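You operate a simulated robot arm through the tools that you are given. There is no shell and no other tool. Be economical: measure what you need, move in short steps, check, and stop when the job is done.

You run a simulated robot arm. Do the job below in one go: nothing can be reset, and whatever is moved stays where it is left.

## Task
Fetch the purple spiky ball from the metal-leg table top and set it on the purple balance pad.

It is judged by the outcome, as a careful person would: the job done as asked, and still so three seconds after it is handed in. It fails if anything else is knocked over, pushed out of place, dropped, spilled or broken.

## Robot
A 6-joint arm with a two-finger parallel gripper, fixed in place. Base frame: the origin is at the foot of the arm, x ahead of it, y to its left, z up; the work surface is at about z = 0. Readings come in m, rad, newtons and seconds.
With the tool pointing down near the work surface it reaches from about 0.16 to 0.42 m from the base axis. Its first joint turns from -1.152 to 1.152 rad. Payload 1.57 kg.
The tool frame sits at the grasp point between the pads (the TCP): z along the fingers, y along the line on which they close. The tips reach 0.03 m beyond it. Largest opening 0.08 m; finger width 0.017, thickness 0.012; the body of the gripper, 0.04 by 0.082 m, starts 0.08 m behind the TCP.
Orientation is that of the tool frame in the base frame, as [roll, pitch, yaw] about the fixed x, y, z axes, in that order (R = Rz(yaw) Ry(pitch) Rx(roll)). With the fingers straight down and closing along the base's y, the tool's x points along the base's -x, its y along +y and its z along -z.

## Interface
- The arm moves only by the tool apply_moves. Its argument "targets" is a list of rows, each a list of 3 entries, a list of its own where there are three numbers: the shift along the tool's x, y, z in m, then the turn, a rotation vector about the tool's x, y, z in rad, then the opening, from 0 (shut) to 1 (fully open). In form: [[[dx, dy, dz], [wx, wy, wz], hand], ...]. A call has 1 to 12 rows; each row shifts and turns the commanded pose from where the row before left it, along the tool's axes as they then stand. A row lasts 0.2 s, in which the tool goes at most 0.05 m and 0.15 rad; a call with a longer step from one row to the next is refused whole, and so is a gripper value outside its range. Where a pose cannot be reached the arm comes as near as it can. A force on the tool above 40 N (or 10 N above the force at the start of the call, whichever is more), or a blocked arm, ends the call early, and 0.2 s more pass. Each finger travels about 0.153 m/s and halts on what it meets, pressing with about 24 N; the grip force reading is that of the motor and also rises with nothing between the fingers. The clock runs only during rows and for 0.2 s after the last one: add rows that do not move to give the fingers time. It gives the time, the measured TCP pose, the force on the tool (base axes), the opening and the grip force at its end, in the units of the frame above (readings bear some noise), and new pictures: "pictures" is both (left out), scene, wrist or none.
- Cameras (640 x 400 px; columns grow to the right, rows downward): "scene" is fixed at [0.0329, -0.3152, 0.434]; the picture's right is [0.93, -0.36, 0.00], its down [-0.18, -0.45, -0.88] and it looks along [0.32, 0.82, -0.48] (base axes); focal length 312 px, centre (320, 200). "wrist" rides on the gripper at [-0.032, 0, -0.078] in the tool frame; the picture's right is [0.00, -1.00, 0.00], its down [0.97, 0.00, -0.24] and it looks along [0.24, 0.00, 0.97] (tool axes); focal length 218 px, centre (320, 200).
- probe_pixels(camera, pixels): for up to 12 pixels [column, row] of the newest picture of that camera ("zoom" is the newest enlarged one), the place [x, y, z] in the base frame of the surface seen there, good to about 0.002 m. The clock stands still meanwhile.
- close_up(camera, box): a new picture of the part [left, top, right, bottom] of that camera's present view, enlarged. The clock stands still meanwhile.
- hand_in(): hands the job in; it is judged then, once.

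Go step by step. Measure first, check grasps and placings, and put right what went wrong. The budget is 60 turns and 120 pictures, counting those below and the enlarged ones. Unless the task says otherwise, let go and move clear before handing in, and close with one line.

The tools are called after ">>>" as a command line: name --argument value ..., lists and objects as JSON in quotes. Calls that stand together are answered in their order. apply_moves: Moves the arm, as the interface text tells. Its arguments: {"type":"object","properties":{"targets":{"type":"array"},"pictures":{"type":"string","enum":["both","scene","wrist","none"]}},"required":["targets"]} The other tools are called the same way: probe_pixels (camera, pixels) gives the place of the surface under pixels of a picture; close_up (camera, box) takes an enlarged picture of a part of a camera's view; hand_in () hands the job in.

At the start:

```text
time: 0.0
eef_pos: [0.2521, 0.1221, 0.22]
tcp_rot: [-3.141, -0.001, -3.141]
ft_force: [-0.3, 0.7, -0.1]
gripper_width: 0.08
gripper_force: 0.0
```

scene: 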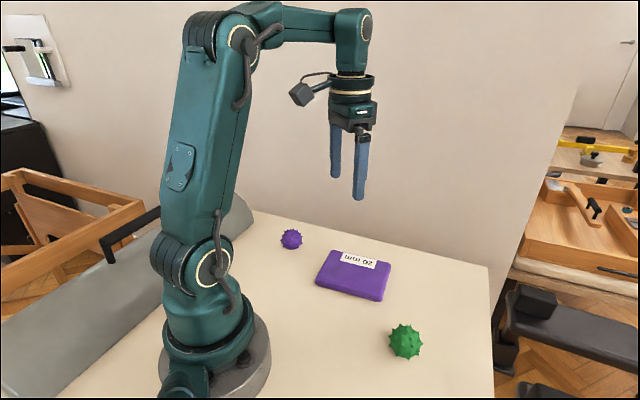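
wrist: 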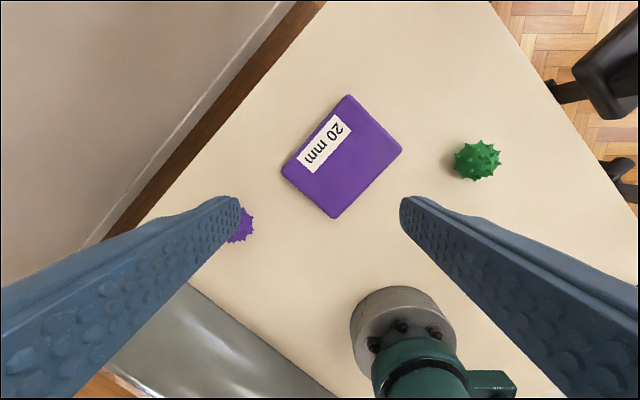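

The scene shows the purple ball at about (291,239), the pad at about (353,275) and the green ball at (405,342). I'll probe the ball and the pad.

>>> probe_pixels --camera "scene" --pixels '[[291, 239], [291, 231], [284, 240], [299, 239], [291, 252], [353, 283], [330, 254], [391, 266], [380, 300], [317, 282], [345, 272]]'

>>> close_up --camera "scene" --box '[260, 210, 420, 310]'

>>> probe_pixels --camera "wrist" --pixels '[[348, 97], [400, 150], [335, 216], [284, 168], [345, 160], [246, 225]]'

```text
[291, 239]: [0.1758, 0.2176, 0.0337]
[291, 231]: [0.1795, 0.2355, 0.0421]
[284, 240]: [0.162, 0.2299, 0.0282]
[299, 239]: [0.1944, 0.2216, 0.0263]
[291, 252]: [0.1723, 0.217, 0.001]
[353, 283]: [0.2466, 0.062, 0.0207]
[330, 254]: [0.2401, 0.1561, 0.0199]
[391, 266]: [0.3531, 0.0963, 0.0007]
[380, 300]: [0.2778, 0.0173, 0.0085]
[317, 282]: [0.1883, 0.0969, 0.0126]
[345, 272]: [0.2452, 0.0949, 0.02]
```

```text
4.00 times, centred on (340, 260) of scene
```

zoom: 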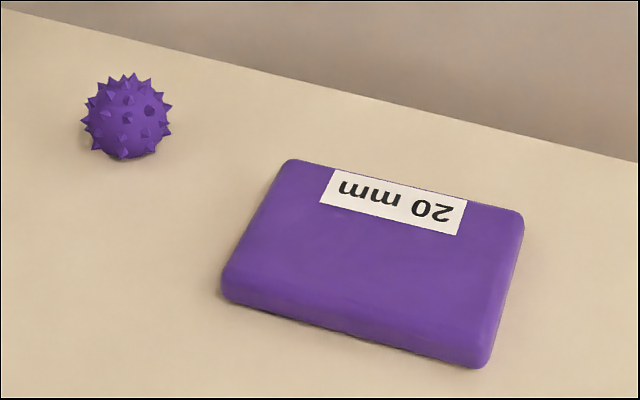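

```text
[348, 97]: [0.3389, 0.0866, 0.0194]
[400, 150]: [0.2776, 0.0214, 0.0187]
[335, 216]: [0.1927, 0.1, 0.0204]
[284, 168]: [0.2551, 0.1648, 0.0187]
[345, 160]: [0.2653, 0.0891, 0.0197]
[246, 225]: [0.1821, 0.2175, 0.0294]
```

The ball is centred near (0.178, 0.231, 0.02) and the pad near (0.266, 0.093) with its top at 0.02. Before choosing how to turn the fingers, I'll check how close the wall behind the ball is.

>>> probe_pixels --camera "scene" --pixels '[[270, 214], [300, 222], [330, 229], [400, 246], [300, 210], [300, 180], [300, 120], [420, 200]]'

>>> apply_moves --targets '[[[0.025, 0.037, 0], [0, 0, 0], 1], [[0.025, 0.037, 0], [0, 0, 0], 1], [[0.024, 0.036, 0.03], [0, 0, 0], 1], [[0, 0, 0.04], [0, 0, 0], 1], [[0, 0, 0], [0, 0, 0], 1]]'

```text
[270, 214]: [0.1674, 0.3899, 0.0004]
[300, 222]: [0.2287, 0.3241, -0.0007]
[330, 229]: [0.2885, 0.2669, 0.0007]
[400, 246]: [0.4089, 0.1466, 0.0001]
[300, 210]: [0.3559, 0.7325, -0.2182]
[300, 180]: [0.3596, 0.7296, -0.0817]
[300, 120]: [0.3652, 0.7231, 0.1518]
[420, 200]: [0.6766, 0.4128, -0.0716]
```

```text
refused: row 3 steps farther than a row can; nothing moved
```

The wall is about 0.3 m away, so it's no obstacle. I'll move over the ball in legal steps.

>>> apply_moves --targets '[[[0.025, 0.037, 0], [0, 0, 0], 1], [[0.025, 0.037, 0], [0, 0, 0], 1], [[0.024, 0.036, 0], [0, 0, 0], 1], [[0, 0, 0.04], [0, 0, 0], 1], [[0, 0, 0.03], [0, 0, 0], 1], [[0, 0, 0], [0, 0, 0], 1]]'

```text
time: 1.4
eef_pos: [0.1766, 0.2332, 0.147]
tcp_rot: [-3.141, 0.003, -3.14]
ft_force: [0.3, 0.2, 0.5]
gripper_width: 0.0802
gripper_force: 0.1
```

scene: 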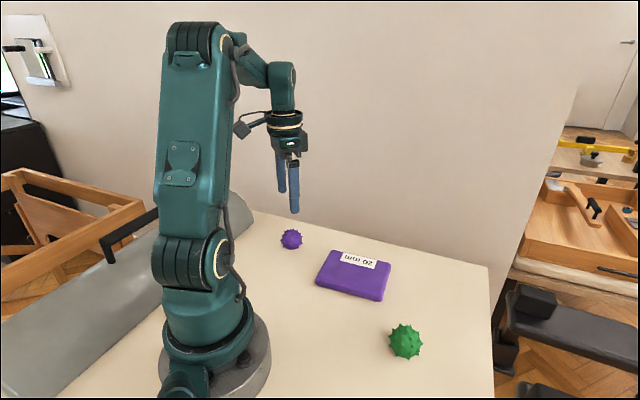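
wrist: 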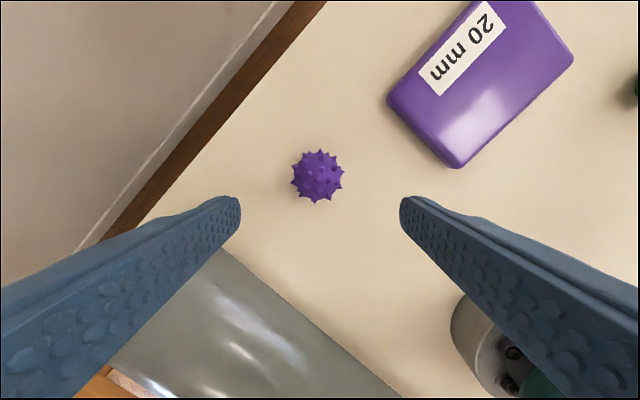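

The ball at (317,176) is nearly centred between the fingers. I'll probe its edges for a finer centre.

>>> probe_pixels --camera "wrist" --pixels '[[317, 176], [298, 176], [337, 176], [317, 157], [317, 195]]'

```text
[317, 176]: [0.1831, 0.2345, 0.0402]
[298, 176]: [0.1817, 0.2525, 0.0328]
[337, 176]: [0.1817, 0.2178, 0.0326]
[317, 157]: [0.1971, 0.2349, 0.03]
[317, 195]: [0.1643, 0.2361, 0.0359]
```

The ball centre is about (0.181, 0.235). I'll shift slightly and go down until the tips are about 4 mm above the table.

>>> apply_moves --targets '[[[-0.0045, 0.002, 0.03], [0, 0, 0], 1], [[0, 0, 0.03], [0, 0, 0], 1], [[0, 0, 0.03], [0, 0, 0], 1], [[0, 0, 0.023], [0, 0, 0], 1], [[0, 0, 0], [0, 0, 0], 1]]'

```text
time: 2.6
eef_pos: [0.1813, 0.2346, 0.0351]
tcp_rot: [-3.141, 0.0, 3.141]
ft_force: [-0.1, 0.1, -1.1]
gripper_width: 0.08
gripper_force: 0.0
```

scene: 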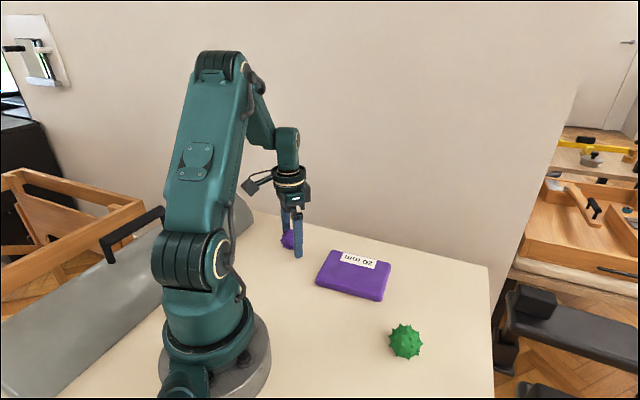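
wrist: 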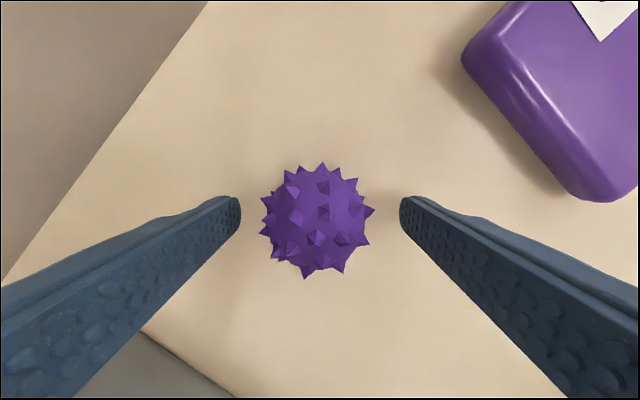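

The ball at (316,219) sits between the fingers in line with the pads. Closing now.

>>> apply_moves --targets '[[[0, 0, 0], [0, 0, 0], 0.6], [[0, 0, 0], [0, 0, 0], 0.4], [[0, 0, 0], [0, 0, 0], 0.3], [[0, 0, 0], [0, 0, 0], 0.3]]'

```text
time: 3.6
eef_pos: [0.1802, 0.2355, 0.0363]
tcp_rot: [-3.141, 0.0, 3.14]
ft_force: [0.3, 0.7, -0.5]
gripper_width: 0.0417
gripper_force: 24.4
```

scene: 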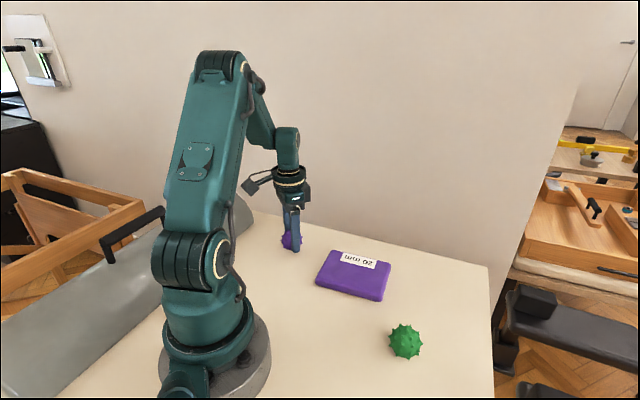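
wrist: 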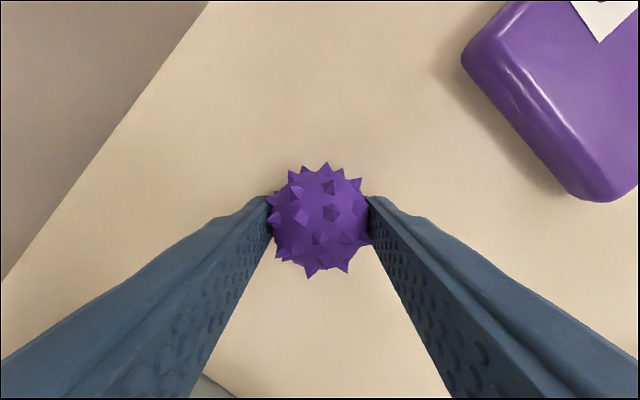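

The fingers stopped at 0.0417 m with 24 N, so the ball is gripped. I'll lift it straight up.

>>> apply_moves --targets '[[[0, 0, -0.02], [0, 0, 0], 0.3], [[0, 0, -0.03], [0, 0, 0], 0.3], [[0, 0, -0.03], [0, 0, 0], 0.3], [[0, 0, 0], [0, 0, 0], 0.3]]'

```text
time: 4.6
eef_pos: [0.1814, 0.232, 0.1199]
tcp_rot: [-3.14, -0.001, -3.14]
ft_force: [-0.1, -0.8, -0.9]
gripper_width: 0.0418
gripper_force: 23.7
```

scene: 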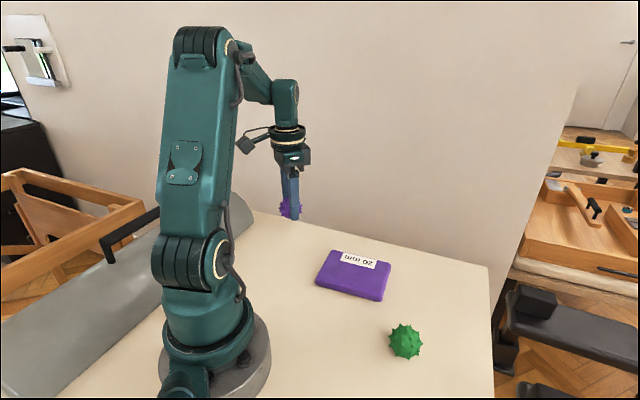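
wrist: 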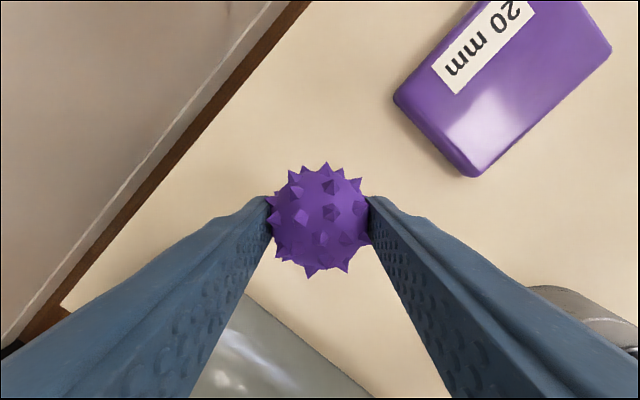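

The ball is held. I'll carry it over the pad centre at (0.266, 0.093).

>>> apply_moves --targets '[[[-0.021, -0.035, 0], [0, 0, 0], 0.3], [[-0.021, -0.035, 0], [0, 0, 0], 0.3], [[-0.021, -0.035, 0], [0, 0, 0], 0.3], [[-0.021, -0.035, 0], [0, 0, 0], 0.3], [[0, 0, 0.03], [0, 0, 0], 0.3], [[0, 0, 0], [0, 0, 0], 0.3]]'

```text
time: 6.0
eef_pos: [0.2656, 0.0941, 0.0856]
tcp_rot: [-3.141, 0.0, -3.141]
ft_force: [0.3, 0.2, -1.6]
gripper_width: 0.0416
gripper_force: 23.6
```

scene: 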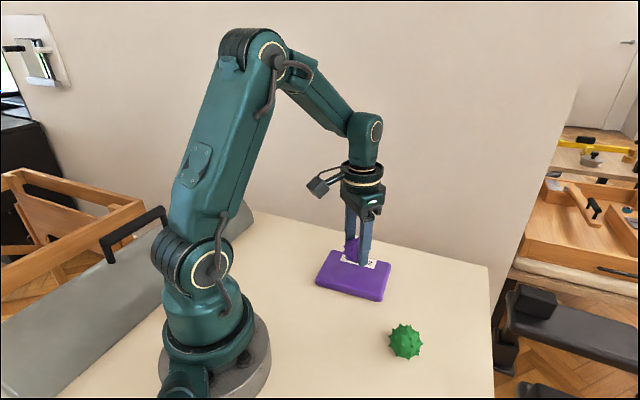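
wrist: 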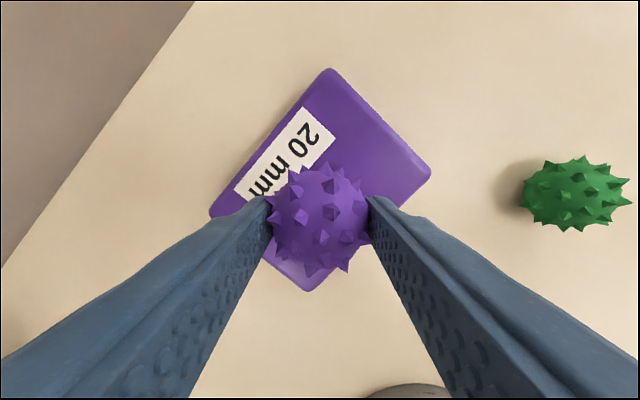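

The ball is over the pad. At pick-up the TCP was at about 0.035, so release height is about 0.055; I'll lower gently by 0.029.

>>> apply_moves --targets '[[[0, 0, 0.015], [0, 0, 0], 0.3], [[0, 0, 0.008], [0, 0, 0], 0.3], [[0, 0, 0.004], [0, 0, 0], 0.3], [[0, 0, 0.002], [0, 0, 0], 0.3], [[0, 0, 0], [0, 0, 0], 0.3]]'

>>> close_up --camera "scene" --box '[290, 220, 418, 300]'

```text
time: 7.2
eef_pos: [0.2662, 0.0949, 0.056]
tcp_rot: [3.141, 0.001, 3.142]
ft_force: [0.6, 0.0, -0.7]
gripper_width: 0.0417
gripper_force: 24.3
```

scene: 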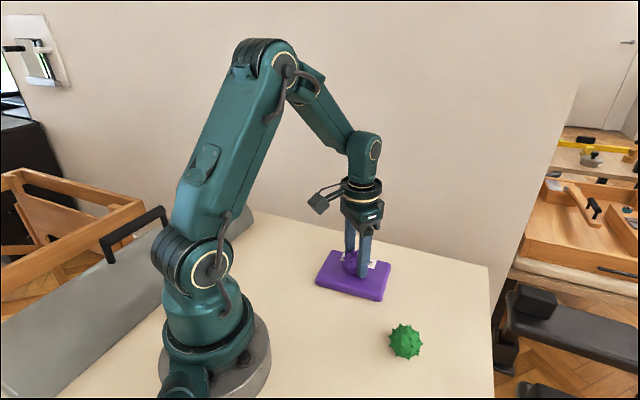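
wrist: 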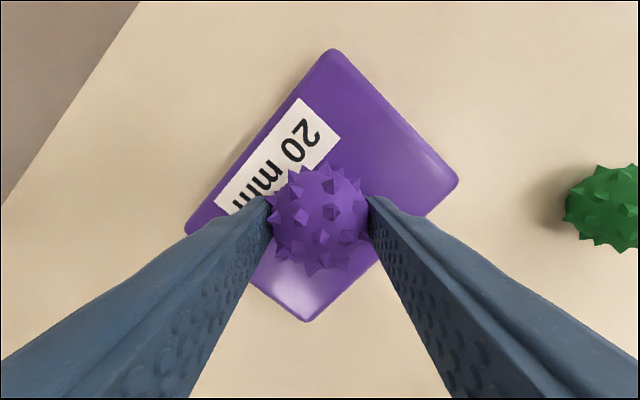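

```text
5.00 times, centred on (354, 260) of scene
```

zoom: 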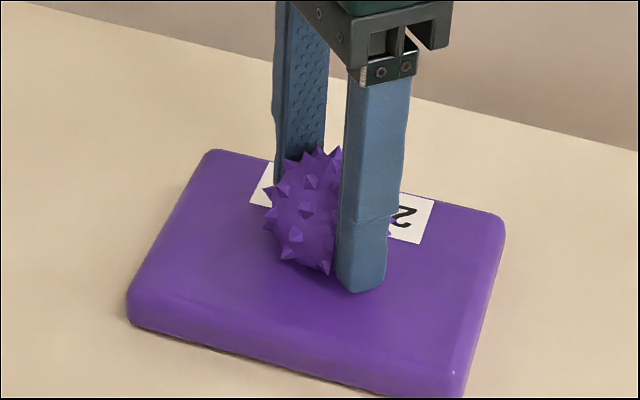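

No contact force shows yet at TCP 0.056. I'll lower 2 mm more and watch the force.

>>> apply_moves --targets '[[[0, 0, 0.001], [0, 0, 0], 0.3], [[0, 0, 0.001], [0, 0, 0], 0.3], [[0, 0, 0], [0, 0, 0], 0.3]]' --pictures "none"

```text
time: 8.0
eef_pos: [0.2669, 0.0946, 0.0553]
tcp_rot: [-3.141, 0.002, 3.141]
ft_force: [-4.3, -1.9, 24.2]
gripper_width: 0.0418
gripper_force: 23.7
```

The tool now reads 24 N upward, so the ball is on the pad. I'll back up 1.5 mm to ease the load, then open slowly.

>>> apply_moves --targets '[[[0, 0, -0.0015], [0, 0, 0], 0.3], [[0, 0, 0], [0, 0, 0], 0.3]]' --pictures "none"

```text
time: 8.6
eef_pos: [0.2653, 0.0932, 0.0567]
tcp_rot: [3.141, -0.002, -3.141]
ft_force: [0.5, 0.2, -1.1]
gripper_width: 0.0417
gripper_force: 23.7
```

The load is off and the ball is within about 1 mm of the pad. Opening gradually.

>>> apply_moves --targets '[[[0, 0, 0.0005], [0, 0, 0], 0.5], [[0, 0, 0], [0, 0, 0], 0.54], [[0, 0, 0], [0, 0, 0], 0.58], [[0, 0, 0], [0, 0, 0], 0.65], [[0, 0, 0], [0, 0, 0], 0.75], [[0, 0, 0], [0, 0, 0], 0.85], [[0, 0, 0], [0, 0, 0], 0.95], [[0, 0, 0], [0, 0, 0], 0.95]]'

```text
time: 10.4
eef_pos: [0.2657, 0.0937, 0.0551]
tcp_rot: [-3.14, 0.0, 3.14]
ft_force: [0.2, 1.2, -0.4]
gripper_width: 0.0757
gripper_force: 0.0
```

scene: 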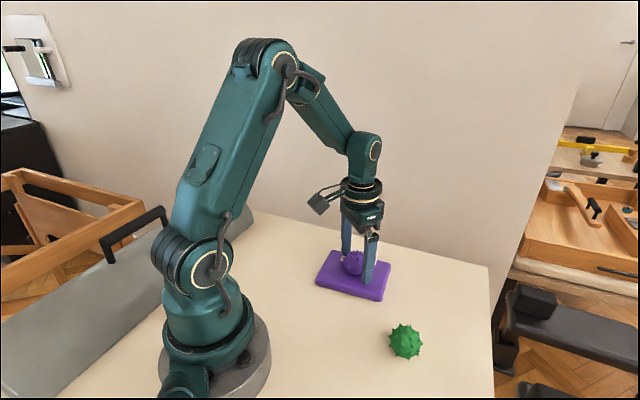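
wrist: 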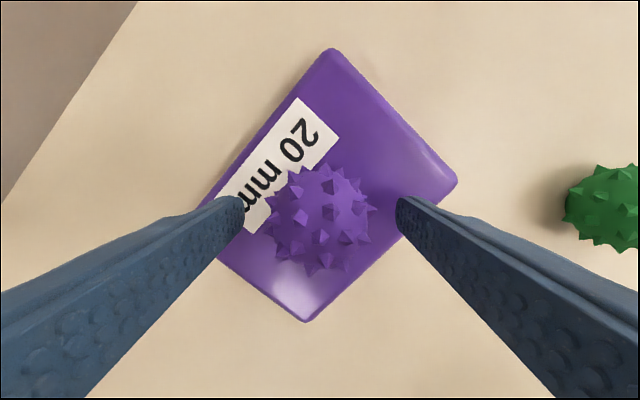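

The ball at (321,219) stayed put and both fingers are clear of it. I'll retreat straight up and let some time pass.

>>> apply_moves --targets '[[[0, 0, -0.02], [0, 0, 0], 0.95], [[0, 0, -0.04], [0, 0, 0], 0.95], [[0, 0, -0.04], [0, 0, 0], 0.95], [[0, 0, -0.03], [0, 0, 0], 0.95], [[0, 0, 0], [0, 0, 0], 0.95], [[0, 0, 0], [0, 0, 0], 0.95], [[0, 0, 0], [0, 0, 0], 0.95], [[0, 0, 0], [0, 0, 0], 0.95], [[0, 0, 0], [0, 0, 0], 0.95], [[0, 0, 0], [0, 0, 0], 0.95]]'

>>> close_up --camera "scene" --box '[290, 220, 418, 300]'

```text
time: 12.6
eef_pos: [0.2658, 0.0952, 0.187]
tcp_rot: [-3.141, 0.0, -3.14]
ft_force: [0.2, 1.0, 0.4]
gripper_width: 0.076
gripper_force: 0.1
```

scene: 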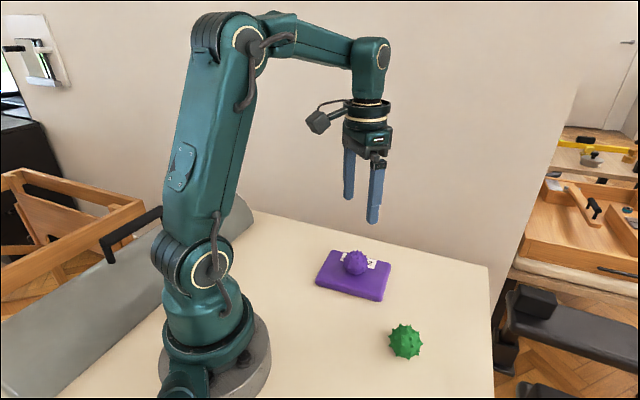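
wrist: 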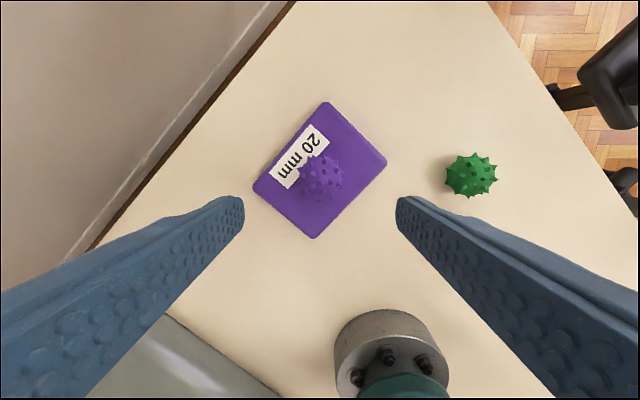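

```text
5.00 times, centred on (354, 260) of scene
```

zoom: 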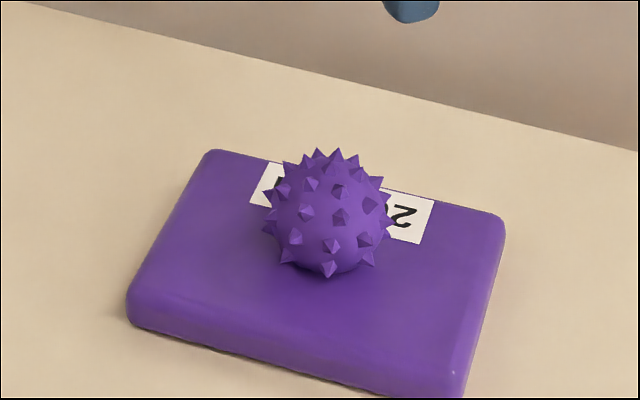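

The ball rests still near the middle of the pad at scene pixel (355,262). The pad and the green ball haven't moved, and the gripper is clear, so I'm handing in.

>>> hand_in

```text
The job is handed in.
```

The purple spiky ball is sitting on the purple balance pad, nothing else was moved, and the job is handed in.
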